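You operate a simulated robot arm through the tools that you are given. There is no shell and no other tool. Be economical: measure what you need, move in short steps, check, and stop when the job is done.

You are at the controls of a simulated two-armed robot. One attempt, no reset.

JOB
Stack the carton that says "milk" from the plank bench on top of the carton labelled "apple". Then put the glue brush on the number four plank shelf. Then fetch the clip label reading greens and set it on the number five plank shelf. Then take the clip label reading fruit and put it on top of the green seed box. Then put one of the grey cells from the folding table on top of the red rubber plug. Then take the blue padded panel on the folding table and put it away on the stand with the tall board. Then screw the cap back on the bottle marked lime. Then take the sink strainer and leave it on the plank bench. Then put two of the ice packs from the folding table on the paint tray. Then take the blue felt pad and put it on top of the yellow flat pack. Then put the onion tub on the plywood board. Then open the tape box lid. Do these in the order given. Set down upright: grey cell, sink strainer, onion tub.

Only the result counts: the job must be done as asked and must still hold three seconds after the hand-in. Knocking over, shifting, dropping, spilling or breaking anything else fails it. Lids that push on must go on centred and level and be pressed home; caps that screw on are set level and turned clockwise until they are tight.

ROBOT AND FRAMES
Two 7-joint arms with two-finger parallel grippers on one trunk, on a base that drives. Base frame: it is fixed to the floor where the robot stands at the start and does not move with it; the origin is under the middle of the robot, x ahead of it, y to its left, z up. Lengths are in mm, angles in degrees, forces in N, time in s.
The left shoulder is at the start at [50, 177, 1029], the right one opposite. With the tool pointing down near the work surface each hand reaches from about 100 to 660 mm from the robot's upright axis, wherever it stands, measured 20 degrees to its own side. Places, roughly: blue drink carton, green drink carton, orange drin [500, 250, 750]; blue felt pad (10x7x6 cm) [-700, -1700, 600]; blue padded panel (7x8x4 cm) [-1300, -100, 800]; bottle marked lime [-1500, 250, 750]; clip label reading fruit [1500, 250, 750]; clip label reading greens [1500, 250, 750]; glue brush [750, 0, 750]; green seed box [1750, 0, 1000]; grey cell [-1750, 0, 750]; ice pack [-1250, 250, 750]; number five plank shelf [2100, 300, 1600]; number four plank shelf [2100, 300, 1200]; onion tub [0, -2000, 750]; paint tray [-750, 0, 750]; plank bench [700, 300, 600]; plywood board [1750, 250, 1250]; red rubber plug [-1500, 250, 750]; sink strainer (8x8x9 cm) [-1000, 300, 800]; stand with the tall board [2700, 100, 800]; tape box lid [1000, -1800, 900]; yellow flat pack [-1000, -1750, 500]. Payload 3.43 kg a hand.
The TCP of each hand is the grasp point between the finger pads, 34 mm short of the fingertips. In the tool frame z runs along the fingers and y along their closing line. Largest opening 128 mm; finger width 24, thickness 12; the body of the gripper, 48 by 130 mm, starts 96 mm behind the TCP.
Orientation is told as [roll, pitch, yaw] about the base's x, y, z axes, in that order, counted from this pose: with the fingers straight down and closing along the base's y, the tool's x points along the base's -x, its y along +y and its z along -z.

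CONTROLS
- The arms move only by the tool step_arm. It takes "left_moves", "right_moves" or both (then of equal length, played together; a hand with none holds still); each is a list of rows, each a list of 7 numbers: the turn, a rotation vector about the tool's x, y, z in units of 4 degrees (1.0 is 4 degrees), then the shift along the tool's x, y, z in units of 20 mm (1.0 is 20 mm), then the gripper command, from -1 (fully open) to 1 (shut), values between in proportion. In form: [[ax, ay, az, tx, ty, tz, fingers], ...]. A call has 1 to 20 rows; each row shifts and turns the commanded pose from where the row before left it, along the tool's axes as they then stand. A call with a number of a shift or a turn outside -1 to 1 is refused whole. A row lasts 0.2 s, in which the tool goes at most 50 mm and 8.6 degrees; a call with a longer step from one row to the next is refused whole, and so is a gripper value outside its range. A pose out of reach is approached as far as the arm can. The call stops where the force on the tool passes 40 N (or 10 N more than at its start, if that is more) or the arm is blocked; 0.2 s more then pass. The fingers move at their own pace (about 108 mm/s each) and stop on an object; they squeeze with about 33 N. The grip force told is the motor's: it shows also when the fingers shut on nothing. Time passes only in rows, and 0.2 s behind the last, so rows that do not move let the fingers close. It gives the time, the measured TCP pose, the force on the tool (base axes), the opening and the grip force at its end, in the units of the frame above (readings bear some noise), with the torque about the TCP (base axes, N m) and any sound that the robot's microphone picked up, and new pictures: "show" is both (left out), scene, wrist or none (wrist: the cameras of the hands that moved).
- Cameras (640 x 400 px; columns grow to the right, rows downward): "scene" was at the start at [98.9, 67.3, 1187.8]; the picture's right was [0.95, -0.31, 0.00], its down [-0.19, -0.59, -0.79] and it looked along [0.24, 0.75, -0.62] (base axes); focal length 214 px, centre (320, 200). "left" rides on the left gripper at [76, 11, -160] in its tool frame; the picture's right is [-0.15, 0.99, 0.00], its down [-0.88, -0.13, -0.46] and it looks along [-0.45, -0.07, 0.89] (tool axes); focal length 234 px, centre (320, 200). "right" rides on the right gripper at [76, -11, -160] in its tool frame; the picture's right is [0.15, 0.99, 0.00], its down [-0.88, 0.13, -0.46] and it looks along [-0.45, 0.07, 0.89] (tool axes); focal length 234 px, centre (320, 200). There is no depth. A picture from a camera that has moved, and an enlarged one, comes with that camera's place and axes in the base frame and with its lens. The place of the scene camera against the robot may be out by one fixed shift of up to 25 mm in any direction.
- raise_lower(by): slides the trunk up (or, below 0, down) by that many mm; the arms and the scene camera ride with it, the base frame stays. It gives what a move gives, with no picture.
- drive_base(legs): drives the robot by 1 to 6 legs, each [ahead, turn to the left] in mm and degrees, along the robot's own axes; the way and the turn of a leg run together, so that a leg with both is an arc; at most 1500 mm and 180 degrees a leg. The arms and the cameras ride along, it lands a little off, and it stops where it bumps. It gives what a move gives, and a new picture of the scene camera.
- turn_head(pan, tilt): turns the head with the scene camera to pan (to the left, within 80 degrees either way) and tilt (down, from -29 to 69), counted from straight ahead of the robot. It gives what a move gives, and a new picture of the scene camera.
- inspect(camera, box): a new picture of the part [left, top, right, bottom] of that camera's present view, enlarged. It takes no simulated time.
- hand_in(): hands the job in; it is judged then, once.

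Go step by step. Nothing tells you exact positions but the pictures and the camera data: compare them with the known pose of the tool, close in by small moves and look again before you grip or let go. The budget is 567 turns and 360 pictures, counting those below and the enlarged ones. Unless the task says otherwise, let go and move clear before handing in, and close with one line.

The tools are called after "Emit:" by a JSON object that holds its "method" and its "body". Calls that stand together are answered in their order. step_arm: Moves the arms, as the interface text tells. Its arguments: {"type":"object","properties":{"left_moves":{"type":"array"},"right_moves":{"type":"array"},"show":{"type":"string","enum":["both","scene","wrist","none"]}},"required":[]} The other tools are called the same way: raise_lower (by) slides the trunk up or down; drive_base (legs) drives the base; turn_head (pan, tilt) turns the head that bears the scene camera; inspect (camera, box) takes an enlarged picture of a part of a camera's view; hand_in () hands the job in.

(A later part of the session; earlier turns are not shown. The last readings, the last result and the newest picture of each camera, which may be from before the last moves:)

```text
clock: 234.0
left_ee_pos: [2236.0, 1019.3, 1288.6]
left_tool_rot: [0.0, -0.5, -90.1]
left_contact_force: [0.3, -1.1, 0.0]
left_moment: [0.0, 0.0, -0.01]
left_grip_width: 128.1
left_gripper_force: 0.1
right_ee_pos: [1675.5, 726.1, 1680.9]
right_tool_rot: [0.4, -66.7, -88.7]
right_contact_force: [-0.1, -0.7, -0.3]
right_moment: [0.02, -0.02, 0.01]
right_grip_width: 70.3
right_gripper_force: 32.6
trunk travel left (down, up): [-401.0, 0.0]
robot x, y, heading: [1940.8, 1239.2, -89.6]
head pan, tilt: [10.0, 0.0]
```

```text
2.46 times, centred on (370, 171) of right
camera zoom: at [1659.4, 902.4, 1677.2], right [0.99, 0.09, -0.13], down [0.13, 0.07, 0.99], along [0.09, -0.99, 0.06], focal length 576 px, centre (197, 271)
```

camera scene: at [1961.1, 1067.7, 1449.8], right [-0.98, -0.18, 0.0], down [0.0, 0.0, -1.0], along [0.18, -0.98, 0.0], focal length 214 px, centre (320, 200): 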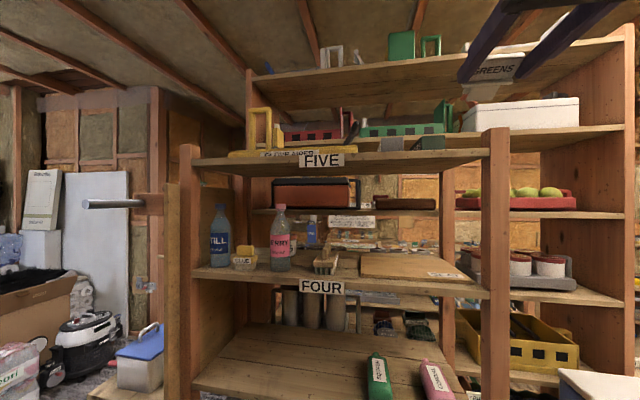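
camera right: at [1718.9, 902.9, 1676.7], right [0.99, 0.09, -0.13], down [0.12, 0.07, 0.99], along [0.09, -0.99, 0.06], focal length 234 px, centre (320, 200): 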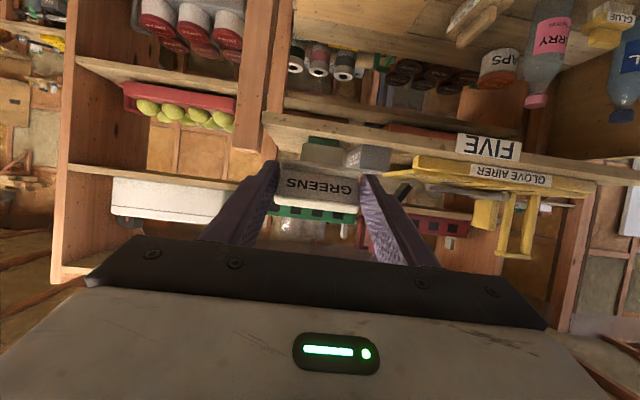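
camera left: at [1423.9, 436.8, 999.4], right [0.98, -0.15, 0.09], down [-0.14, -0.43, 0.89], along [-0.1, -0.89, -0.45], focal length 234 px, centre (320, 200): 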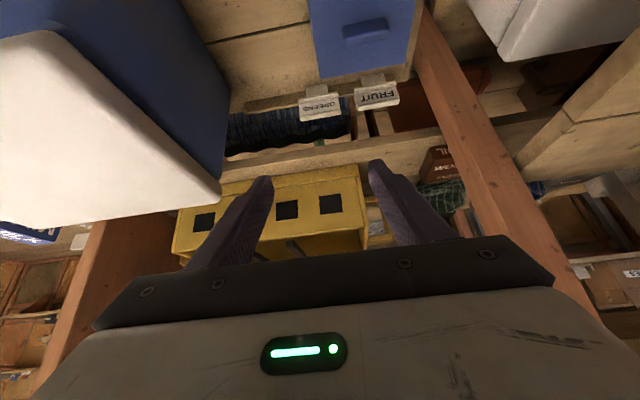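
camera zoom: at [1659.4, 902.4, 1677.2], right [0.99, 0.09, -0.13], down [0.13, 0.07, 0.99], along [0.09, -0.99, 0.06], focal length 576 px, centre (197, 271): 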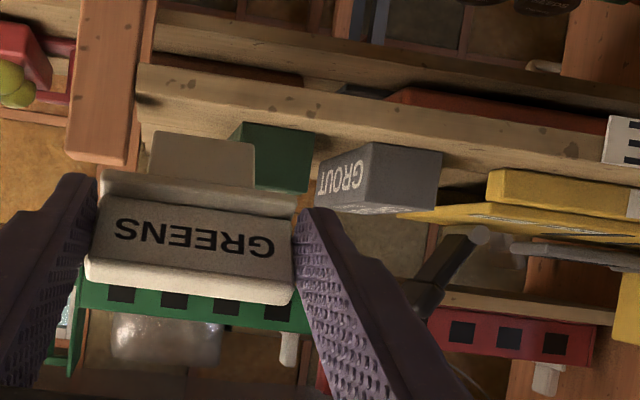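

Emit:
{"method": "step_arm", "body": {"right_moves": [[0, -1, 0, 0, 0, 0, 1], [0, -1, 0, 0, 0, 0, 1], [0, -1, 0, 0, 0, 0, 1], [0, -1, 0, 0, 0, 0, 1], [0, -1, 0, 0, 0, 0, 1], [0, -1, 0, 0, 0, 0, 1], [0, -1, 0, 0, 0, 0, 1]], "show": "none"}}

Emit:
{"method": "drive_base", "body": {"legs": [[200, 0]]}}

Emit:
{"method": "inspect", "body": {"camera": "right", "box": [160, 90, 480, 290]}}

```text
clock: 235.6
left_ee_pos: [2236.3, 1019.5, 1288.0]
left_tool_rot: [0.0, -0.4, -90.2]
left_contact_force: [1.0, 0.0, -0.3]
left_moment: [-0.02, -0.01, -0.03]
left_grip_width: 128.0
left_gripper_force: 0.1
right_ee_pos: [1675.6, 727.4, 1682.2]
right_tool_rot: [178.1, -85.2, 93.5]
right_contact_force: [-0.1, -1.2, -0.6]
right_moment: [0.0, -0.01, 0.02]
right_grip_width: 70.2
right_gripper_force: 32.6
trunk travel left (down, up): [-401.0, 0.0]
robot x, y, heading: [1944.7, 1240.2, -89.5]
head pan, tilt: [10.0, 0.0]
```

```text
clock: 237.2
left_ee_pos: [2237.4, 821.6, 1288.4]
left_tool_rot: [-0.1, -0.2, -90.1]
left_contact_force: [0.7, -0.1, -0.3]
left_moment: [0.03, 0.03, 0.02]
left_grip_width: 127.9
left_gripper_force: 0.0
right_ee_pos: [1678.0, 528.5, 1681.9]
right_tool_rot: [178.6, -85.2, 93.1]
right_contact_force: [0.2, -0.2, -0.1]
right_moment: [-0.01, 0.01, 0.0]
right_grip_width: 70.3
right_gripper_force: 33.1
trunk travel left (down, up): [-401.0, 0.0]
robot x, y, heading: [1942.9, 1039.8, -89.9]
head pan, tilt: [10.0, 0.0]
camera scene: at [1962.4, 870.0, 1449.7], right [-0.98, -0.18, 0.0], down [0.0, 0.0, -1.0], along [0.18, -0.98, 0.0], focal length 214 px, centre (320, 200)
```

scene: 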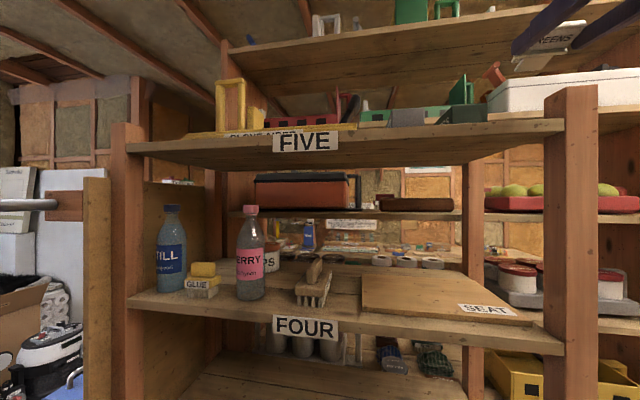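

```text
2.00 times, centred on (320, 190) of right
camera zoom: at [1662.8, 681.8, 1595.5], right [0.99, 0.02, -0.14], down [0.11, 0.53, 0.84], along [0.09, -0.85, 0.52], focal length 468 px, centre (320, 220)
```

zoom: 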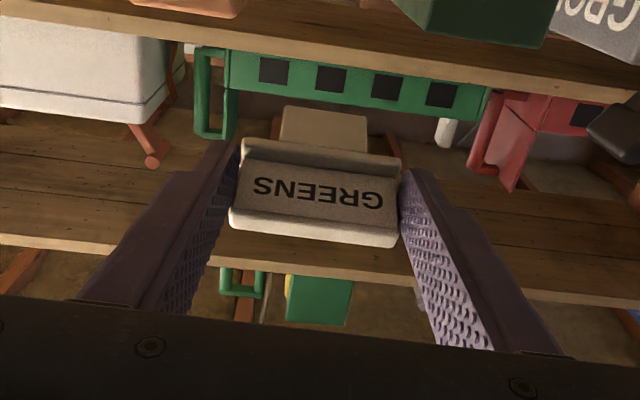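

Emit:
{"method": "inspect", "body": {"camera": "scene", "box": [480, 0, 640, 100]}}

```text
4.00 times, centred on (560, 50) of scene
camera zoom: at [1962.4, 870.0, 1449.7], right [-0.98, -0.18, 0.0], down [0.0, 0.0, -1.0], along [0.18, -0.98, 0.0], focal length 858 px, centre (-640, 800)
```

zoom: 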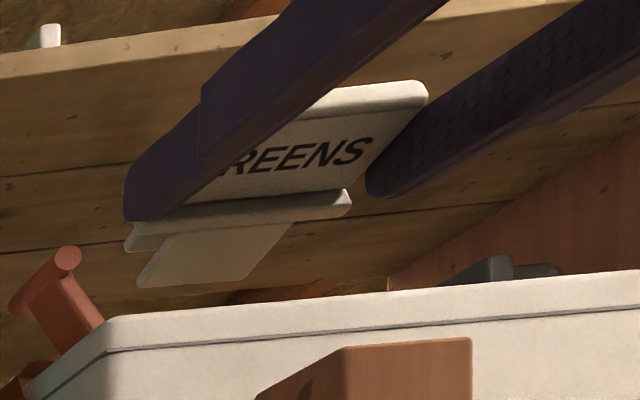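

The label is flat with a tab, so it should be laid flat. There seems to be a free strip along the front of shelf FIVE before the airer; I shift to x≈2350 to look.

Emit:
{"method": "drive_base", "body": {"legs": [[-220, 0], [0, 90], [400, 0], [0, -90]]}}

Emit:
{"method": "step_arm", "body": {"right_moves": [[0, 1, 0, 0, 0, 0, 1], [0, 1, 0, 0, 0, 0, 1], [0, 1, 0, 0, 0, 0, 1], [0, 1, 0, 0, 0, 0, 1], [0, 1, 0, 0, 0, 0, 1], [0, 1, 0, 0, 0, 0, 1], [0, 1, 0, 0, 0, 0, 1], [0, 0, 0, -1, 0, 0, 1]], "show": "wrist"}}

Emit:
{"method": "inspect", "body": {"camera": "right", "box": [160, 60, 480, 260]}}

```text
clock: 248.6
left_ee_pos: [2638.1, 1037.1, 1288.0]
left_tool_rot: [0.0, -0.4, -90.1]
left_contact_force: [-0.2, 0.7, 0.6]
left_moment: [0.02, -0.01, 0.01]
left_grip_width: 127.9
left_gripper_force: 0.2
right_ee_pos: [2078.5, 744.9, 1682.9]
right_tool_rot: [178.6, -85.2, 93.0]
right_contact_force: [0.9, 0.6, -0.4]
right_moment: [0.03, 0.0, 0.02]
right_grip_width: 70.3
right_gripper_force: 33.0
trunk travel left (down, up): [-401.0, 0.0]
robot x, y, heading: [2345.0, 1255.9, -89.5]
head pan, tilt: [10.0, 0.0]
camera scene: at [2362.6, 1085.6, 1449.7], right [-0.98, -0.18, 0.0], down [0.0, 0.0, -1.0], along [0.18, -0.98, 0.0], focal length 214 px, centre (320, 200)
```

scene: 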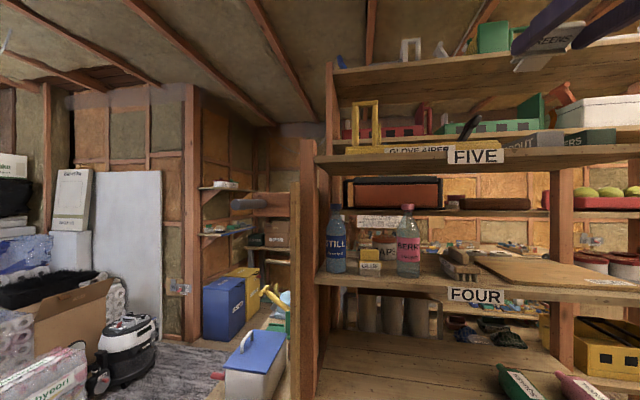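

```text
clock: 250.3
left_ee_pos: [2637.8, 1037.5, 1288.5]
left_tool_rot: [0.0, -0.4, -90.1]
left_contact_force: [-0.6, -0.1, -0.1]
left_moment: [-0.02, -0.02, -0.03]
left_grip_width: 128.0
left_gripper_force: 0.0
right_ee_pos: [2080.7, 742.9, 1689.0]
right_tool_rot: [-0.1, -66.6, -88.3]
right_contact_force: [0.1, -0.1, -0.3]
right_moment: [-0.02, -0.01, -0.03]
right_grip_width: 70.3
right_gripper_force: 32.4
right hand out of reach, approached as far as the arm can: row 8
trunk travel left (down, up): [-401.0, 0.0]
robot x, y, heading: [2341.5, 1258.3, -89.6]
head pan, tilt: [10.0, 0.0]
camera right: at [2063.3, 918.6, 1683.5], right [0.99, 0.09, -0.13], down [0.13, 0.07, 0.99], along [0.1, -0.99, 0.06], focal length 234 px, centre (320, 200)
```

right: 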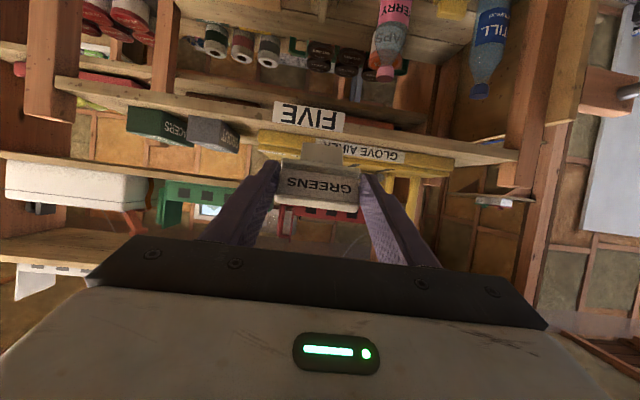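

```text
2.00 times, centred on (320, 160) of right
camera zoom: at [2063.3, 918.6, 1683.5], right [0.99, 0.09, -0.13], down [0.13, 0.07, 0.99], along [0.1, -0.99, 0.06], focal length 468 px, centre (320, 280)
```

zoom: 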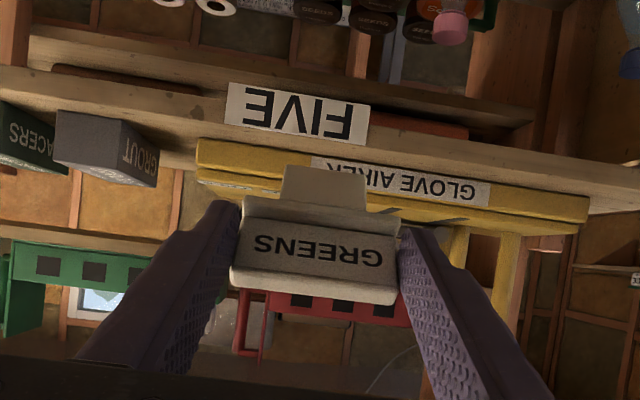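

Emit:
{"method": "inspect", "body": {"camera": "right", "box": [160, 80, 320, 180]}}

Emit:
{"method": "inspect", "body": {"camera": "right", "box": [360, 100, 520, 200]}}

```text
4.00 times, centred on (240, 130) of right
camera zoom: at [2063.3, 918.6, 1683.5], right [0.99, 0.09, -0.13], down [0.13, 0.07, 0.99], along [0.1, -0.99, 0.06], focal length 937 px, centre (640, 480)
```

zoom: 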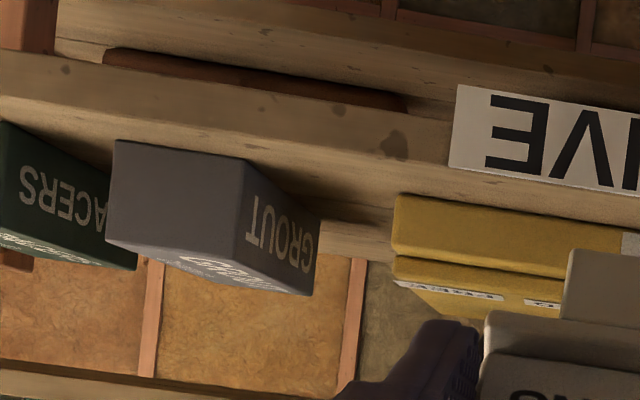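

```text
4.00 times, centred on (440, 150) of right
camera zoom: at [2063.3, 918.6, 1683.5], right [0.99, 0.09, -0.13], down [0.13, 0.07, 0.99], along [0.1, -0.99, 0.06], focal length 937 px, centre (-160, 400)
```

zoom: 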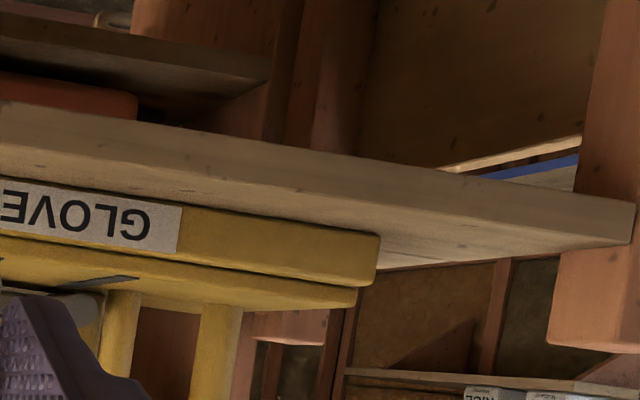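

There's a good spot: the notch between the grout box and the airer at x≈1938. I set the hand to about −95° pitch and shift the robot.

Emit:
{"method": "drive_base", "body": {"legs": [[0, 90], [-140, 0], [0, -90]]}}

Emit:
{"method": "step_arm", "body": {"right_moves": [[0, -1, 0, 0, 0, 0, 1], [0, -1, 0, 0, 0, 0, 1], [0, -1, 0, 0, 0, 0, 1], [0, -1, 0, 0, 0, 0, 1], [0, -1, 0, 0, 0, 0, 1], [0, -1, 0, 0, 0, 0, 1], [0, -1, 0, 0, 0, 0, 1]], "show": "none"}}

Emit:
{"method": "drive_base", "body": {"legs": [[225, 0]]}}

Emit:
{"method": "inspect", "body": {"camera": "right", "box": [160, 0, 480, 200]}}

```text
clock: 259.3
left_ee_pos: [2501.5, 1037.2, 1288.3]
left_tool_rot: [0.0, -0.5, -89.8]
left_contact_force: [0.4, -1.3, -1.2]
left_moment: [0.0, 0.0, 0.02]
left_grip_width: 128.0
left_gripper_force: 0.1
right_ee_pos: [1945.6, 738.7, 1687.3]
right_tool_rot: [0.1, -66.7, -88.2]
right_contact_force: [-0.1, 0.4, 0.0]
right_moment: [0.04, 0.02, 0.0]
right_grip_width: 70.5
right_gripper_force: 33.3
trunk travel left (down, up): [-401.0, 0.0]
robot x, y, heading: [2206.3, 1259.5, -89.3]
head pan, tilt: [10.0, 0.0]
camera scene: at [2225.2, 1084.9, 1449.7], right [-0.98, -0.19, 0.0], down [0.0, 0.0, -1.0], along [0.19, -0.98, 0.0], focal length 214 px, centre (320, 200)
```

scene: 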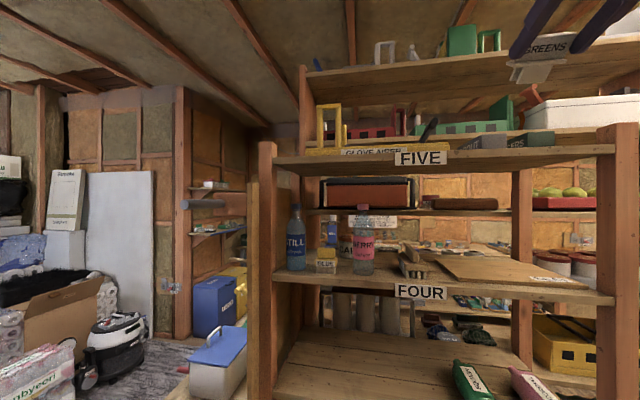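

```text
clock: 260.9
left_ee_pos: [2501.9, 1037.6, 1288.1]
left_tool_rot: [0.0, -0.5, -89.9]
left_contact_force: [0.3, -0.4, 0.1]
left_moment: [0.0, -0.02, 0.0]
left_grip_width: 127.7
left_gripper_force: 0.0
right_ee_pos: [1945.3, 738.5, 1686.3]
right_tool_rot: [179.3, -85.3, 92.7]
right_contact_force: [-0.7, 0.3, 0.4]
right_moment: [0.01, 0.01, 0.05]
right_grip_width: 70.2
right_gripper_force: 32.9
trunk travel left (down, up): [-401.0, 0.0]
robot x, y, heading: [2206.9, 1258.6, -89.1]
head pan, tilt: [10.0, 0.0]
```

```text
clock: 262.6
left_ee_pos: [2502.8, 811.7, 1288.6]
left_tool_rot: [-0.1, -0.5, -90.0]
left_contact_force: [0.1, 0.0, -0.4]
left_moment: [0.03, -0.03, 0.02]
left_grip_width: 128.3
left_gripper_force: 0.0
right_ee_pos: [1945.3, 514.4, 1687.0]
right_tool_rot: [179.9, -85.4, 92.0]
right_contact_force: [-0.6, -0.5, -0.7]
right_moment: [-0.03, 0.02, 0.0]
right_grip_width: 70.3
right_gripper_force: 32.9
trunk travel left (down, up): [-401.0, 0.0]
robot x, y, heading: [2206.2, 1028.3, -89.6]
head pan, tilt: [10.0, 0.0]
camera scene: at [2227.1, 859.1, 1449.7], right [-0.98, -0.18, 0.0], down [0.0, 0.0, -1.0], along [0.18, -0.98, 0.0], focal length 214 px, centre (320, 200)
```

scene: 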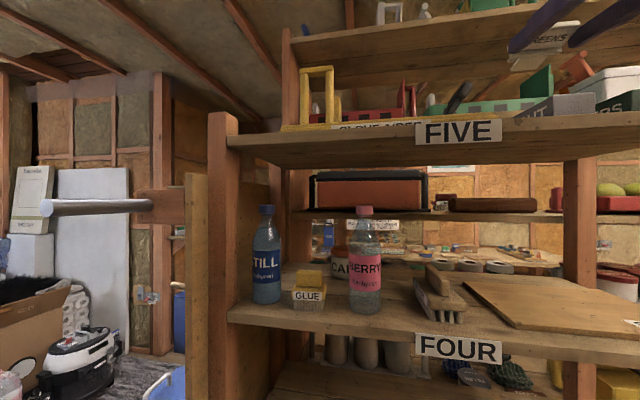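

```text
2.00 times, centred on (320, 100) of right
camera zoom: at [1928.9, 667.3, 1600.6], right [0.99, 0.02, -0.15], down [0.11, 0.53, 0.84], along [0.09, -0.85, 0.52], focal length 468 px, centre (320, 400)
```

zoom: 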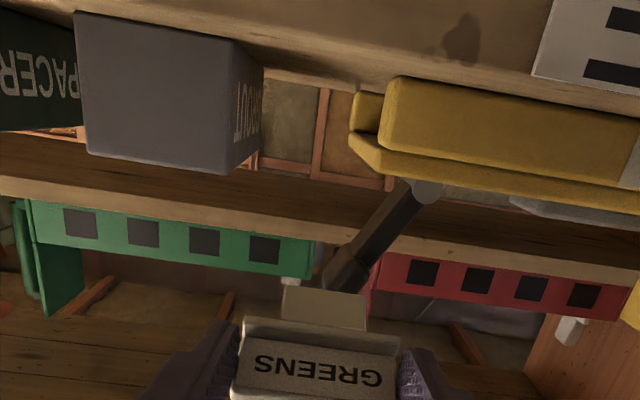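

Emit:
{"method": "step_arm", "body": {"right_moves": [[0, 0, 0, 0.07, -0.15, 0.9, 1], [0, 0, 0, 0.07, -0.15, 0.9, 1], [0, 0, 0, 0.07, -0.15, 0.9, 1], [0, 0, 0, 0.96, 0, -0.08, 1], [0, 0, 0, 0.96, 0, -0.08, 1], [0, 0, 0, 0.96, 0, -0.08, 1]], "show": "scene"}}

Emit:
{"method": "inspect", "body": {"camera": "right", "box": [160, 60, 480, 260]}}

Emit:
{"method": "inspect", "body": {"camera": "scene", "box": [430, 30, 640, 160]}}

```text
clock: 264.0
left_ee_pos: [2502.7, 812.7, 1290.0]
left_tool_rot: [-0.1, -0.4, -90.0]
left_contact_force: [0.1, -1.3, 0.4]
left_moment: [0.01, 0.02, -0.02]
left_grip_width: 128.0
left_gripper_force: 0.1
right_ee_pos: [1938.6, 468.1, 1637.0]
right_tool_rot: [-178.3, -84.3, 90.1]
right_contact_force: [-2.4, -4.7, 26.8]
right_moment: [-0.89, 1.22, 0.18]
right_grip_width: 70.5
right_gripper_force: 33.0
trunk travel left (down, up): [-401.0, 0.0]
robot x, y, heading: [2210.9, 1031.8, -89.5]
head pan, tilt: [10.0, 0.0]
camera scene: at [2228.0, 861.8, 1450.7], right [-0.98, -0.18, 0.0], down [0.0, 0.0, -1.0], along [0.18, -0.98, 0.0], focal length 214 px, centre (320, 200)
```

scene: 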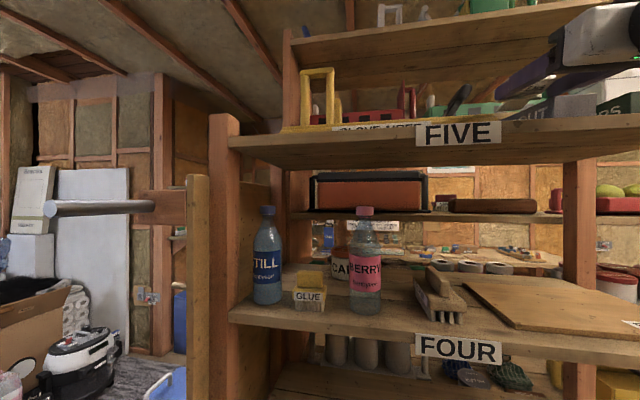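

```text
2.00 times, centred on (320, 160) of right
camera zoom: at [1922.0, 619.3, 1547.9], right [0.99, 0.02, -0.15], down [0.12, 0.55, 0.83], along [0.09, -0.84, 0.54], focal length 468 px, centre (320, 280)
```

zoom: 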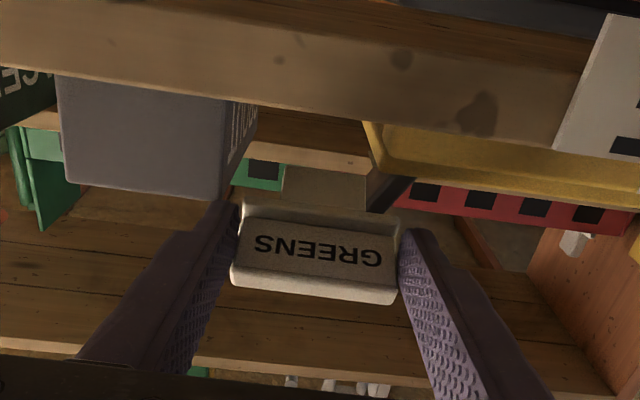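

```text
3.05 times, centred on (535, 95) of scene
camera zoom: at [2228.0, 861.8, 1450.7], right [-0.98, -0.18, 0.0], down [0.0, 0.0, -1.0], along [0.18, -0.98, 0.0], focal length 654 px, centre (-335, 520)
```

zoom: 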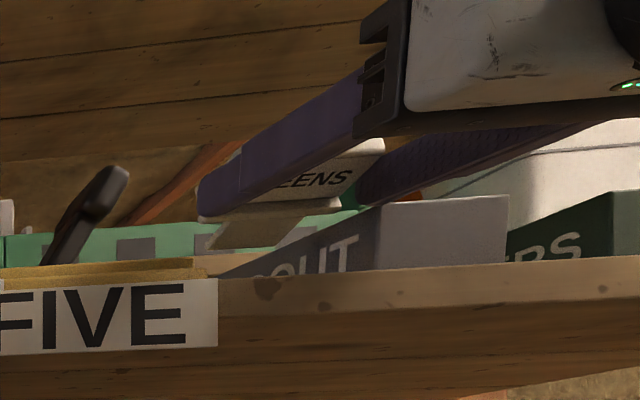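

The −x finger touched the grout box's top, so the shelf front is nearer than assumed (y≈480). I lift, pull back 15 mm and shift slightly to +x.

Emit:
{"method": "step_arm", "body": {"right_moves": [[0, 0, 0, -0.9, 0, 0.07, 1], [0, 0, 0, 0, 0.4, -0.75, 1], [0, 0, 0, 0, 0, 0, 1]], "show": "none"}}

Emit:
{"method": "inspect", "body": {"camera": "right", "box": [160, 60, 480, 260]}}

```text
clock: 264.8
left_ee_pos: [2502.5, 811.6, 1288.0]
left_tool_rot: [0.0, -0.3, -90.0]
left_contact_force: [-1.5, 0.2, -0.3]
left_moment: [0.02, -0.03, 0.0]
left_grip_width: 127.9
left_gripper_force: 0.2
right_ee_pos: [1946.0, 477.1, 1646.1]
right_tool_rot: [179.7, -85.6, 92.1]
right_contact_force: [0.0, -0.1, 0.1]
right_moment: [0.01, 0.0, 0.01]
right_grip_width: 70.4
right_gripper_force: 32.9
trunk travel left (down, up): [-401.0, 0.0]
robot x, y, heading: [2206.9, 1032.9, -89.4]
head pan, tilt: [10.0, 0.0]
```

```text
2.00 times, centred on (320, 160) of right
camera zoom: at [1929.4, 630.2, 1559.9], right [0.99, 0.02, -0.15], down [0.11, 0.53, 0.84], along [0.09, -0.85, 0.52], focal length 468 px, centre (320, 280)
```

zoom: 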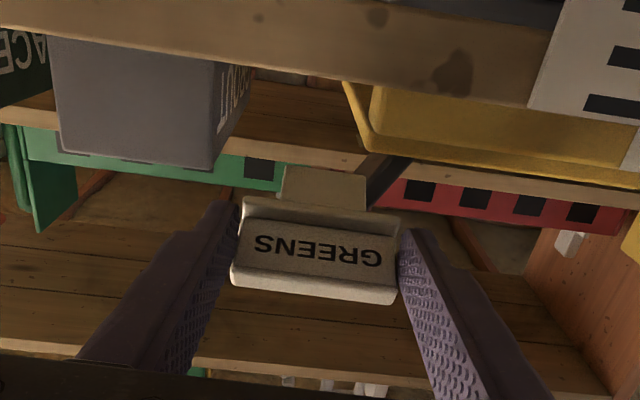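

Emit:
{"method": "step_arm", "body": {"right_moves": [[0, 0, 0, 0, -0.1, -0.35, 1], [0, 0, 0, 0.75, 0, -0.06, 1], [0, 0, 0, 0.6, 0, -0.05, 1], [0, 0, 0, 0, 0, 0, 1]], "show": "none"}}

Emit:
{"method": "inspect", "body": {"camera": "scene", "box": [430, 30, 640, 160]}}

Emit:
{"method": "inspect", "body": {"camera": "right", "box": [160, 60, 480, 260]}}

```text
clock: 265.8
left_ee_pos: [2503.8, 811.7, 1288.2]
left_tool_rot: [0.1, -0.4, -90.0]
left_contact_force: [0.2, 0.1, -0.4]
left_moment: [0.02, -0.02, 0.0]
left_grip_width: 128.3
left_gripper_force: 0.0
right_ee_pos: [1943.6, 483.0, 1619.3]
right_tool_rot: [179.8, -85.4, 92.1]
right_contact_force: [-0.1, 0.4, 0.0]
right_moment: [-0.05, 0.01, -0.02]
right_grip_width: 70.2
right_gripper_force: 32.9
trunk travel left (down, up): [-401.0, 0.0]
robot x, y, heading: [2210.3, 1033.1, -89.4]
head pan, tilt: [10.0, 0.0]
```

```text
3.05 times, centred on (535, 95) of scene
camera zoom: at [2227.2, 859.7, 1449.7], right [-0.98, -0.18, 0.0], down [0.0, 0.0, -1.0], along [0.18, -0.98, 0.0], focal length 654 px, centre (-335, 520)
```

zoom: 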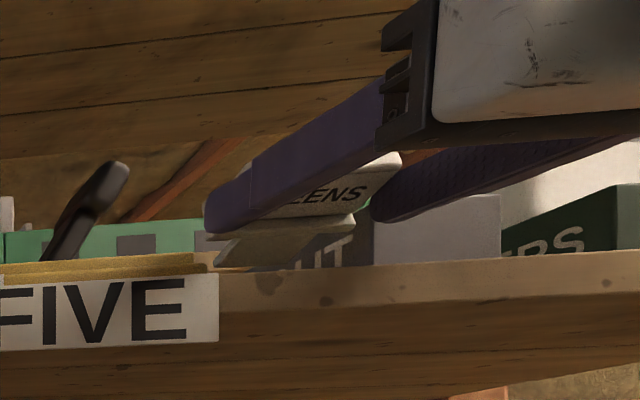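

```text
2.00 times, centred on (320, 160) of right
camera zoom: at [1927.1, 636.2, 1532.5], right [0.99, 0.02, -0.15], down [0.11, 0.53, 0.84], along [0.09, -0.85, 0.52], focal length 468 px, centre (320, 280)
```

zoom: 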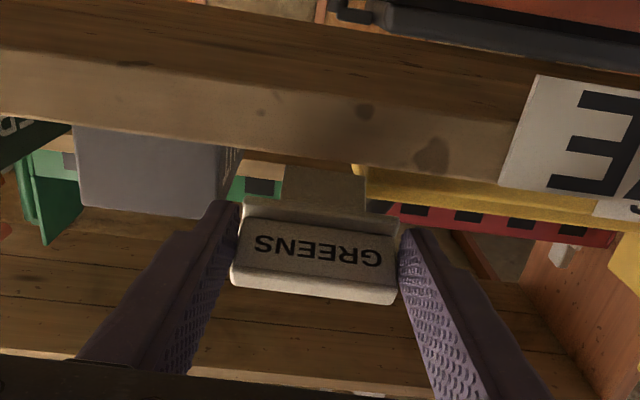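

Emit:
{"method": "step_arm", "body": {"right_moves": [[0, 0, 0, 0.25, 0, -0.02, 1], [0, 0, 0, 0, 0, 0, 1]], "show": "none"}}

Emit:
{"method": "step_arm", "body": {"right_moves": [[0, 0, 0, 0.2, 0, -0.02, 1], [0, 0, 0, 0, 0, 0, 1]], "show": "none"}}

Emit:
{"method": "step_arm", "body": {"right_moves": [[0, 0, 0, 0.15, 0, -0.02, 1], [0, 0, 0, 0, 0, 0, 1]], "show": "none"}}

Emit:
{"method": "inspect", "body": {"camera": "scene", "box": [430, 30, 640, 160]}}

```text
clock: 266.4
left_ee_pos: [2503.4, 813.4, 1288.1]
left_tool_rot: [-0.1, -0.4, -90.0]
left_contact_force: [0.5, 0.3, -0.4]
left_moment: [-0.02, -0.01, 0.03]
left_grip_width: 128.1
left_gripper_force: 0.1
right_ee_pos: [1942.7, 483.4, 1614.7]
right_tool_rot: [179.7, -85.4, 91.9]
right_contact_force: [-0.4, 0.7, 1.0]
right_moment: [0.04, 0.0, -0.01]
right_grip_width: 70.2
right_gripper_force: 32.8
trunk travel left (down, up): [-401.0, 0.0]
robot x, y, heading: [2211.5, 1033.5, -89.4]
head pan, tilt: [10.0, 0.0]
```

```text
clock: 267.0
left_ee_pos: [2502.2, 811.2, 1288.7]
left_tool_rot: [0.1, -0.4, -90.0]
left_contact_force: [0.6, 0.0, -0.2]
left_moment: [0.01, 0.01, -0.01]
left_grip_width: 128.1
left_gripper_force: 0.1
right_ee_pos: [1942.4, 482.9, 1610.3]
right_tool_rot: [179.7, -85.3, 92.1]
right_contact_force: [0.7, -0.5, -0.8]
right_moment: [0.01, 0.01, 0.0]
right_grip_width: 70.1
right_gripper_force: 33.0
trunk travel left (down, up): [-401.0, 0.0]
robot x, y, heading: [2206.6, 1032.3, -89.5]
head pan, tilt: [10.0, 0.0]
```

```text
clock: 267.6
left_ee_pos: [2503.6, 812.5, 1288.5]
left_tool_rot: [0.0, -0.4, -90.0]
left_contact_force: [-0.6, 0.6, -0.3]
left_moment: [0.03, 0.01, -0.03]
left_grip_width: 128.2
left_gripper_force: 0.0
right_ee_pos: [1941.6, 483.7, 1606.4]
right_tool_rot: [179.5, -85.4, 92.1]
right_contact_force: [-0.6, 0.0, -0.2]
right_moment: [0.0, 0.04, 0.0]
right_grip_width: 70.4
right_gripper_force: 33.1
trunk travel left (down, up): [-401.0, 0.0]
robot x, y, heading: [2209.5, 1035.0, -89.6]
head pan, tilt: [10.0, 0.0]
```

```text
3.05 times, centred on (535, 95) of scene
camera zoom: at [2227.2, 859.8, 1449.8], right [-0.98, -0.18, 0.0], down [0.0, 0.0, -1.0], along [0.18, -0.98, 0.0], focal length 654 px, centre (-335, 520)
```

zoom: 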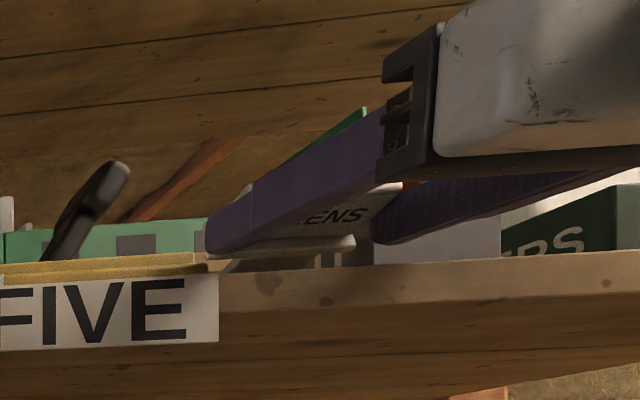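

Emit:
{"method": "step_arm", "body": {"right_moves": [[0, 0, 0, 0.2, 0, -0.02, 1], [0, 0, 0, 0, 0, 0, 1]], "show": "none"}}

Emit:
{"method": "step_arm", "body": {"right_moves": [[0, 0, 0, 0.15, 0, -0.02, 1], [0, 0, 0, 0, 0, 0, 1]], "show": "none"}}

Emit:
{"method": "inspect", "body": {"camera": "scene", "box": [430, 30, 640, 160]}}

```text
clock: 268.2
left_ee_pos: [2501.8, 811.5, 1287.7]
left_tool_rot: [0.0, -0.3, -90.0]
left_contact_force: [-0.6, 0.4, 0.0]
left_moment: [-0.04, -0.04, -0.03]
left_grip_width: 128.1
left_gripper_force: 0.0
right_ee_pos: [1942.3, 483.8, 1601.5]
right_tool_rot: [179.5, -85.4, 92.2]
right_contact_force: [0.3, -0.7, -0.7]
right_moment: [0.02, -0.02, -0.04]
right_grip_width: 70.5
right_gripper_force: 32.3
trunk travel left (down, up): [-401.0, 0.0]
robot x, y, heading: [2205.5, 1031.3, -89.6]
head pan, tilt: [10.0, 0.0]
```

```text
clock: 268.8
left_ee_pos: [2502.3, 811.4, 1287.9]
left_tool_rot: [0.0, -0.3, -90.0]
left_contact_force: [0.0, -0.2, 0.0]
left_moment: [0.03, -0.01, -0.01]
left_grip_width: 127.8
left_gripper_force: 0.1
right_ee_pos: [1943.3, 483.4, 1601.5]
right_tool_rot: [179.6, -85.3, 92.1]
right_contact_force: [-0.5, -0.4, 0.7]
right_moment: [0.0, 0.02, -0.01]
right_grip_width: 70.2
right_gripper_force: 33.0
trunk travel left (down, up): [-401.0, 0.0]
robot x, y, heading: [2208.9, 1030.2, -89.3]
head pan, tilt: [10.0, 0.0]
```

```text
3.05 times, centred on (535, 95) of scene
camera zoom: at [2227.1, 859.7, 1449.8], right [-0.98, -0.18, 0.0], down [0.0, 0.0, -1.0], along [0.18, -0.98, 0.0], focal length 654 px, centre (-335, 520)
```

zoom: 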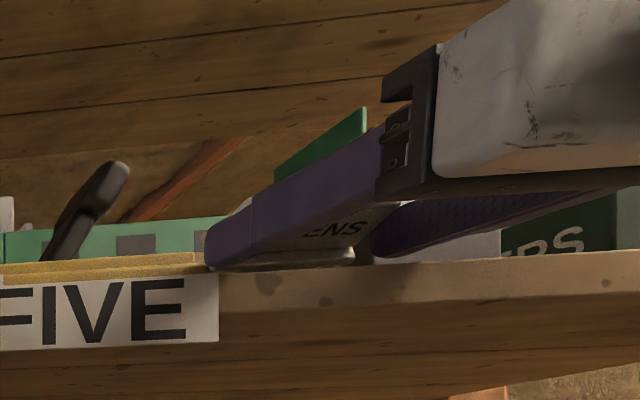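

Emit:
{"method": "step_arm", "body": {"right_moves": [[0, 0, 0, 0.15, 0, -0.01, 1], [0, 0, 0, 0, 0, 0, 1]], "show": "none"}}

Emit:
{"method": "step_arm", "body": {"right_moves": [[0, 0, 0, 0.15, 0, -0.01, 1], [0, 0, 0, 0, 0, 0, 1]], "show": "none"}}

Emit:
{"method": "inspect", "body": {"camera": "right", "box": [160, 60, 480, 260]}}

```text
clock: 269.4
left_ee_pos: [2501.9, 811.7, 1287.5]
left_tool_rot: [0.0, -0.4, -90.0]
left_contact_force: [0.5, 0.7, -1.0]
left_moment: [-0.02, -0.02, -0.02]
left_grip_width: 128.1
left_gripper_force: 0.1
right_ee_pos: [1942.8, 481.7, 1596.9]
right_tool_rot: [179.9, -85.5, 91.8]
right_contact_force: [0.0, -0.5, -0.5]
right_moment: [-0.04, -0.01, 0.04]
right_grip_width: 70.4
right_gripper_force: 33.8
trunk travel left (down, up): [-401.0, 0.0]
robot x, y, heading: [2205.9, 1031.8, -89.5]
head pan, tilt: [10.0, 0.0]
```

```text
clock: 270.0
left_ee_pos: [2503.2, 812.1, 1289.8]
left_tool_rot: [0.0, -0.5, -89.9]
left_contact_force: [0.8, 0.3, 0.2]
left_moment: [-0.01, 0.01, 0.01]
left_grip_width: 128.2
left_gripper_force: 0.1
right_ee_pos: [1944.0, 483.4, 1596.1]
right_tool_rot: [179.5, -85.3, 92.1]
right_contact_force: [-1.5, -1.9, 4.8]
right_moment: [-0.38, -0.07, -0.02]
right_grip_width: 70.1
right_gripper_force: 32.8
trunk travel left (down, up): [-401.0, 0.0]
robot x, y, heading: [2207.0, 1033.5, -89.4]
head pan, tilt: [10.0, 0.0]
```

```text
2.00 times, centred on (320, 160) of right
camera zoom: at [1927.0, 636.3, 1508.3], right [0.99, 0.02, -0.15], down [0.11, 0.53, 0.84], along [0.09, -0.85, 0.52], focal length 468 px, centre (320, 280)
```

zoom: 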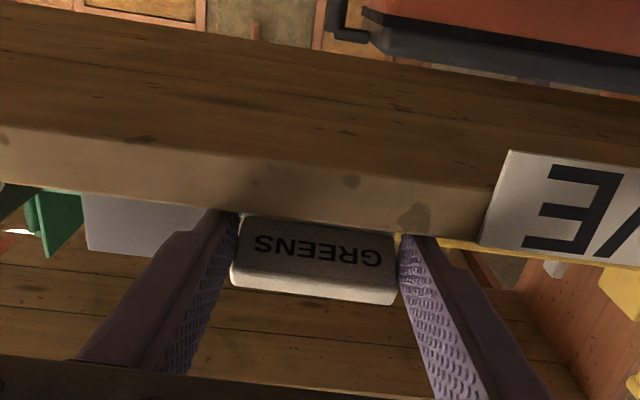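

Tab tip touches the shelf; the label should lie about 8 mm inside the edge. I open gently and withdraw straight back with slight rise.

Emit:
{"method": "step_arm", "body": {"right_moves": [[0, 0, 0, 0, 0, 0, 0.2], [0, 0, 0, 0, 0, 0, -0.2], [0, 0, 0, 0, 0, 0, -0.25], [0, 0, 0, -0.1, 0, -0.3, -0.25], [0, 0, 0, -0.15, 0, -0.6, -0.25], [0, 0, 0, -0.2, 0, -1, -0.25], [0, 0, 0, -0.2, 0, -1, -0.25], [0, 0, 0, -0.3, 0, -1, -0.25]], "show": "none"}}

Emit:
{"method": "inspect", "body": {"camera": "right", "box": [160, 60, 480, 260]}}

Emit:
{"method": "inspect", "body": {"camera": "scene", "box": [430, 30, 640, 160]}}

```text
clock: 271.8
left_ee_pos: [2503.2, 811.7, 1288.6]
left_tool_rot: [0.0, -0.4, -89.9]
left_contact_force: [-0.1, -0.3, 0.4]
left_moment: [-0.01, -0.02, -0.01]
left_grip_width: 128.1
left_gripper_force: 0.1
right_ee_pos: [1939.5, 563.8, 1607.7]
right_tool_rot: [179.8, -85.4, 92.0]
right_contact_force: [-0.4, 0.4, -0.6]
right_moment: [0.03, 0.0, -0.01]
right_grip_width: 80.1
right_gripper_force: 0.0
trunk travel left (down, up): [-401.0, 0.0]
robot x, y, heading: [2210.5, 1031.4, -89.4]
head pan, tilt: [10.0, 0.0]
```

```text
2.00 times, centred on (320, 160) of right
camera zoom: at [1924.2, 716.7, 1521.0], right [0.99, 0.02, -0.15], down [0.11, 0.53, 0.84], along [0.09, -0.85, 0.52], focal length 468 px, centre (320, 280)
```

zoom: 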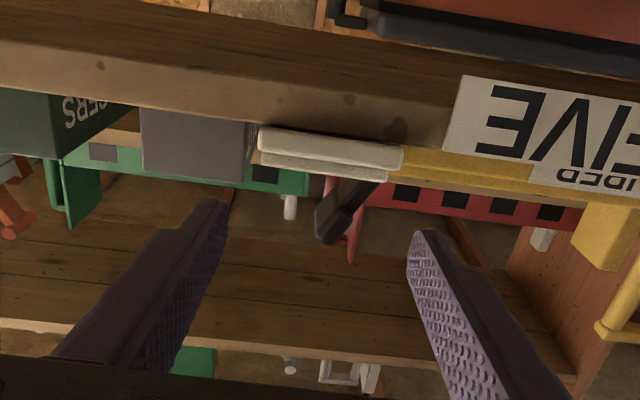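

```text
3.05 times, centred on (535, 95) of scene
camera zoom: at [2227.1, 860.3, 1449.8], right [-0.98, -0.18, 0.0], down [0.0, 0.0, -1.0], along [0.18, -0.98, 0.0], focal length 654 px, centre (-335, 520)
```

zoom: 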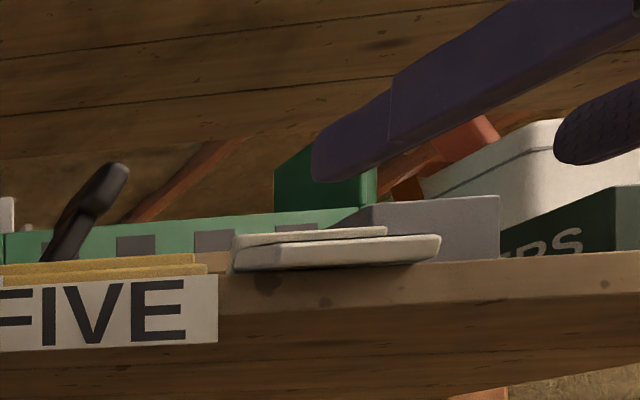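

GREENS lies flat on shelf FIVE. Next FRUIT: I drive back toward the soup table and reset the right hand on the way.

Emit:
{"method": "drive_base", "body": {"legs": [[-215, 0], [0, 90], [-510, 0], [0, -90]]}}

Emit:
{"method": "step_arm", "body": {"right_moves": [[0, 1, 0, 1, 0, 0, -0.31], [0, 1, 0, 1, 0, 0, -0.31], [0, 1, 0, 1, 0, 0, -0.31], [0, 1, 0, 1, 0, 0, -0.31], [0, 1, 0, 1, 0, 0, -0.31], [0, 1, 0, 1, 0, 0, -0.31], [0, 1, 0, 1, 0, 0, -0.31], [0, 1, 0, 1, 0, 0, -0.31], [0, 1, 0, 1, 0, 0, -0.31], [0, 1, 0, 0.5, 0, 0.8, -0.31], [0, 1, 0, 0.5, 0, 0.8, -0.31], [0, 1, 0, 0.5, 0, 0.8, -0.31], [0, 1, 0, 0.5, 0, 0.8, -0.31], [0, 1, 0, 0.5, 0, 0.8, -0.31], [0, 1, 0, 0.5, 0, 0.8, -0.31], [0, 0.4, 0, 0.5, 0, 0.8, -0.31], [0, 0, 0, 0.5, 0, 0.8, -0.31], [0, 0, 0, 0.5, 0, 0.8, -0.31]], "show": "none"}}

Emit:
{"method": "turn_head", "body": {"pan": -15, "tilt": 20}}

```text
clock: 283.8
left_ee_pos: [1983.5, 1015.9, 1288.2]
left_tool_rot: [-0.1, -0.4, -89.7]
left_contact_force: [-0.9, -0.6, 0.6]
left_moment: [0.0, 0.0, -0.01]
left_grip_width: 127.8
left_gripper_force: 0.0
right_ee_pos: [1422.1, 763.4, 1608.0]
right_tool_rot: [179.8, -85.4, 92.3]
right_contact_force: [0.6, -0.7, 0.3]
right_moment: [0.01, 0.01, 0.01]
right_grip_width: 79.9
right_gripper_force: 0.0
trunk travel left (down, up): [-401.0, 0.0]
robot x, y, heading: [1689.0, 1236.0, -89.2]
head pan, tilt: [10.0, 0.0]
camera scene: at [1707.0, 1062.8, 1449.8], right [-0.98, -0.19, 0.0], down [0.0, 0.0, -1.0], along [0.19, -0.98, 0.0], focal length 214 px, centre (320, 200)
```

scene: 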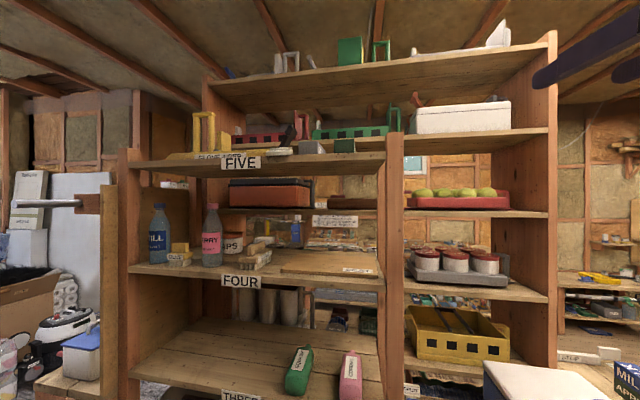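

```text
clock: 287.6
left_ee_pos: [1983.6, 1016.2, 1288.1]
left_tool_rot: [-0.2, -0.4, -89.6]
left_contact_force: [0.4, 0.3, -0.1]
left_moment: [-0.02, -0.02, 0.02]
left_grip_width: 127.8
left_gripper_force: 0.1
right_ee_pos: [1422.7, 765.8, 1270.3]
right_tool_rot: [0.1, -33.0, -88.0]
right_contact_force: [0.7, 0.1, 0.3]
right_moment: [0.0, 0.03, -0.03]
right_grip_width: 83.9
right_gripper_force: 0.0
trunk travel left (down, up): [-401.0, 0.0]
robot x, y, heading: [1688.9, 1237.0, -89.1]
head pan, tilt: [10.0, 0.0]
```

```text
clock: 288.5
left_ee_pos: [1982.4, 1016.5, 1288.7]
left_tool_rot: [-0.1, -0.5, -89.7]
left_contact_force: [0.5, 0.2, 0.7]
left_moment: [-0.01, -0.03, -0.01]
left_grip_width: 128.2
left_gripper_force: 0.1
right_ee_pos: [1421.9, 765.3, 1269.8]
right_tool_rot: [0.0, -33.0, -88.0]
right_contact_force: [0.0, 0.2, 0.2]
right_moment: [0.02, -0.03, 0.0]
right_grip_width: 83.9
right_gripper_force: 0.1
trunk travel left (down, up): [-401.0, 0.0]
robot x, y, heading: [1687.4, 1235.7, -89.1]
head pan, tilt: [-15.0, 20.0]
camera scene: at [1667.5, 1060.9, 1417.5], right [-0.97, 0.24, 0.0], down [0.08, 0.33, -0.94], along [-0.23, -0.91, -0.34], focal length 214 px, centre (320, 200)
```

scene: 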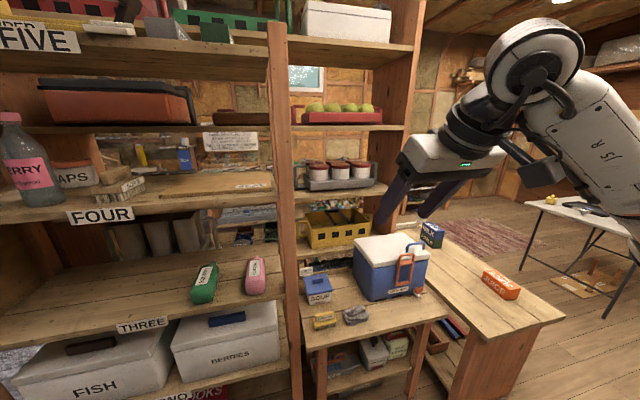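

Emit:
{"method": "drive_base", "body": {"legs": [[445, 0]]}}

Emit:
{"method": "step_arm", "body": {"right_moves": [[0, 0, 0, 0, 0.95, 0, -0.31], [0, 0, 0, 0, 0.95, 0, -0.31], [0, 0, 0, 0, 0.95, 0, -0.31], [0, 0, 0, 0, 0.95, 0, -0.31]], "show": "none"}}

Emit:
{"method": "raise_lower", "body": {"by": -220}}

Emit:
{"method": "inspect", "body": {"camera": "right", "box": [0, 0, 640, 400]}}

Emit:
{"method": "turn_head", "body": {"pan": -20, "tilt": 20}}

```text
clock: 291.2
left_ee_pos: [1986.4, 572.4, 1288.3]
left_tool_rot: [0.1, -0.4, -90.1]
left_contact_force: [0.1, -0.3, 0.2]
left_moment: [0.0, -0.02, -0.03]
left_grip_width: 127.9
left_gripper_force: 0.0
right_ee_pos: [1424.9, 326.5, 1270.5]
right_tool_rot: [0.0, -33.0, -88.4]
right_contact_force: [1.2, -1.0, 0.3]
right_moment: [0.02, -0.01, 0.0]
right_grip_width: 83.8
right_gripper_force: 0.2
trunk travel left (down, up): [-401.0, 0.0]
robot x, y, heading: [1693.5, 795.1, -89.4]
head pan, tilt: [-15.0, 20.0]
camera scene: at [1671.3, 619.7, 1417.4], right [-0.97, 0.25, 0.0], down [0.09, 0.33, -0.94], along [-0.24, -0.91, -0.34], focal length 214 px, centre (320, 200)
```

scene: 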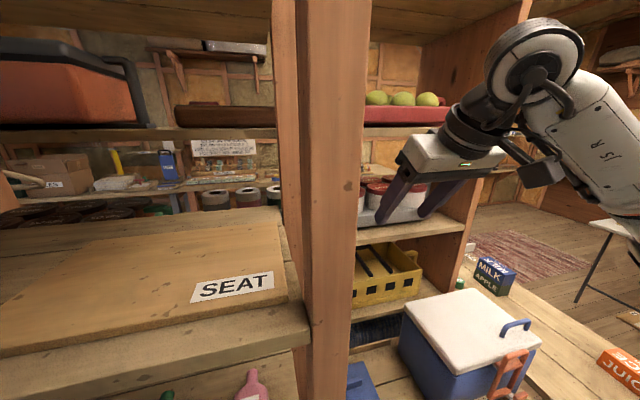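

```text
clock: 292.2
left_ee_pos: [1987.8, 572.9, 1289.3]
left_tool_rot: [-0.1, -0.4, -90.2]
left_contact_force: [-0.9, -0.7, -0.3]
left_moment: [0.03, 0.03, 0.03]
left_grip_width: 128.3
left_gripper_force: 0.1
right_ee_pos: [1500.6, 330.2, 1271.3]
right_tool_rot: [0.0, -33.0, -88.4]
right_contact_force: [0.6, -0.3, 0.0]
right_moment: [-0.01, -0.02, 0.0]
right_grip_width: 83.8
right_gripper_force: 0.0
trunk travel left (down, up): [-401.0, 0.0]
robot x, y, heading: [1692.8, 792.3, -89.4]
head pan, tilt: [-15.0, 20.0]
```

```text
clock: 294.5
left_ee_pos: [1986.4, 575.3, 1068.3]
left_tool_rot: [0.0, -0.4, -90.0]
left_contact_force: [1.0, 0.1, -0.6]
left_moment: [0.01, -0.04, -0.02]
left_grip_width: 127.9
left_gripper_force: 0.2
right_ee_pos: [1501.9, 329.6, 1050.8]
right_tool_rot: [0.0, -33.0, -88.3]
right_contact_force: [0.2, -0.3, -0.2]
right_moment: [-0.01, 0.05, 0.0]
right_grip_width: 83.8
right_gripper_force: 0.1
trunk travel left (down, up): [-181.0, 220.0]
robot x, y, heading: [1691.6, 792.0, -89.5]
head pan, tilt: [-15.0, 20.0]
```

```text
1.00 times, centred on (320, 200) of right
camera zoom: at [1485.0, 480.2, 1145.3], right [0.99, 0.15, -0.08], down [0.14, -0.49, 0.86], along [0.09, -0.86, -0.5], focal length 234 px, centre (320, 200)
```

zoom: 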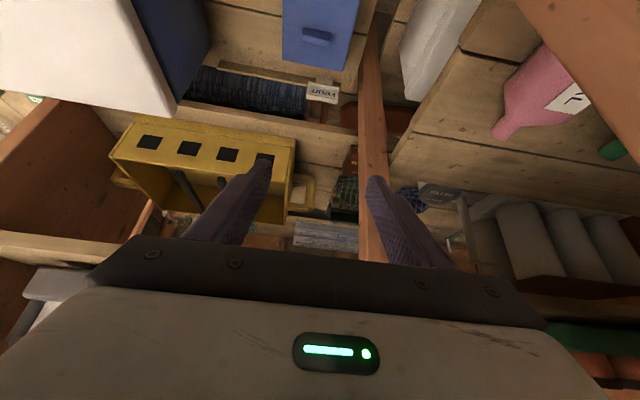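

```text
clock: 295.2
left_ee_pos: [1986.7, 572.9, 1067.5]
left_tool_rot: [0.0, -0.4, -90.1]
left_contact_force: [0.2, 0.4, 1.1]
left_moment: [-0.01, 0.01, 0.0]
left_grip_width: 127.8
left_gripper_force: 0.1
right_ee_pos: [1499.9, 329.6, 1050.5]
right_tool_rot: [0.0, -33.0, -88.3]
right_contact_force: [0.7, -0.2, 0.6]
right_moment: [-0.01, 0.0, 0.01]
right_grip_width: 83.9
right_gripper_force: 0.0
trunk travel left (down, up): [-181.0, 220.0]
robot x, y, heading: [1690.9, 795.2, -89.9]
head pan, tilt: [-20.0, 20.0]
camera scene: at [1663.5, 622.5, 1197.5], right [-0.94, 0.33, 0.0], down [0.11, 0.32, -0.94], along [-0.31, -0.89, -0.34], focal length 214 px, centre (320, 200)
```

scene: 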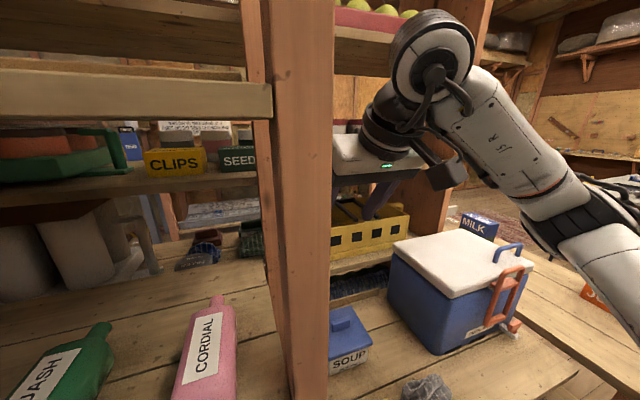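

Emit:
{"method": "raise_lower", "body": {"by": -95}}

Emit:
{"method": "inspect", "body": {"camera": "right", "box": [220, 20, 420, 145]}}

```text
clock: 296.5
left_ee_pos: [1987.3, 573.4, 974.1]
left_tool_rot: [0.0, -0.4, -90.1]
left_contact_force: [-0.2, 0.2, -1.1]
left_moment: [0.01, -0.03, 0.0]
left_grip_width: 128.1
left_gripper_force: 0.0
right_ee_pos: [1500.5, 329.7, 956.7]
right_tool_rot: [0.0, -32.9, -88.3]
right_contact_force: [-0.9, -0.2, 0.5]
right_moment: [0.03, 0.01, 0.0]
right_grip_width: 83.5
right_gripper_force: 0.0
trunk travel left (down, up): [-86.0, 315.0]
robot x, y, heading: [1692.3, 794.3, -89.7]
head pan, tilt: [-20.0, 20.0]
```

```text
3.20 times, centred on (320, 82) of right
camera zoom: at [1485.0, 480.2, 1050.3], right [0.99, 0.15, -0.08], down [0.14, -0.49, 0.86], along [0.09, -0.86, -0.5], focal length 749 px, centre (320, 576)
```

zoom: 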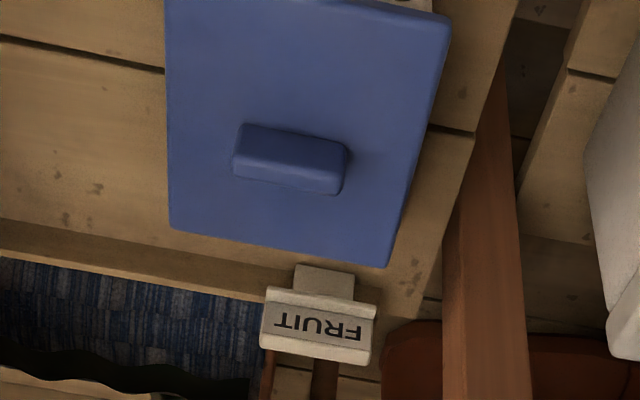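

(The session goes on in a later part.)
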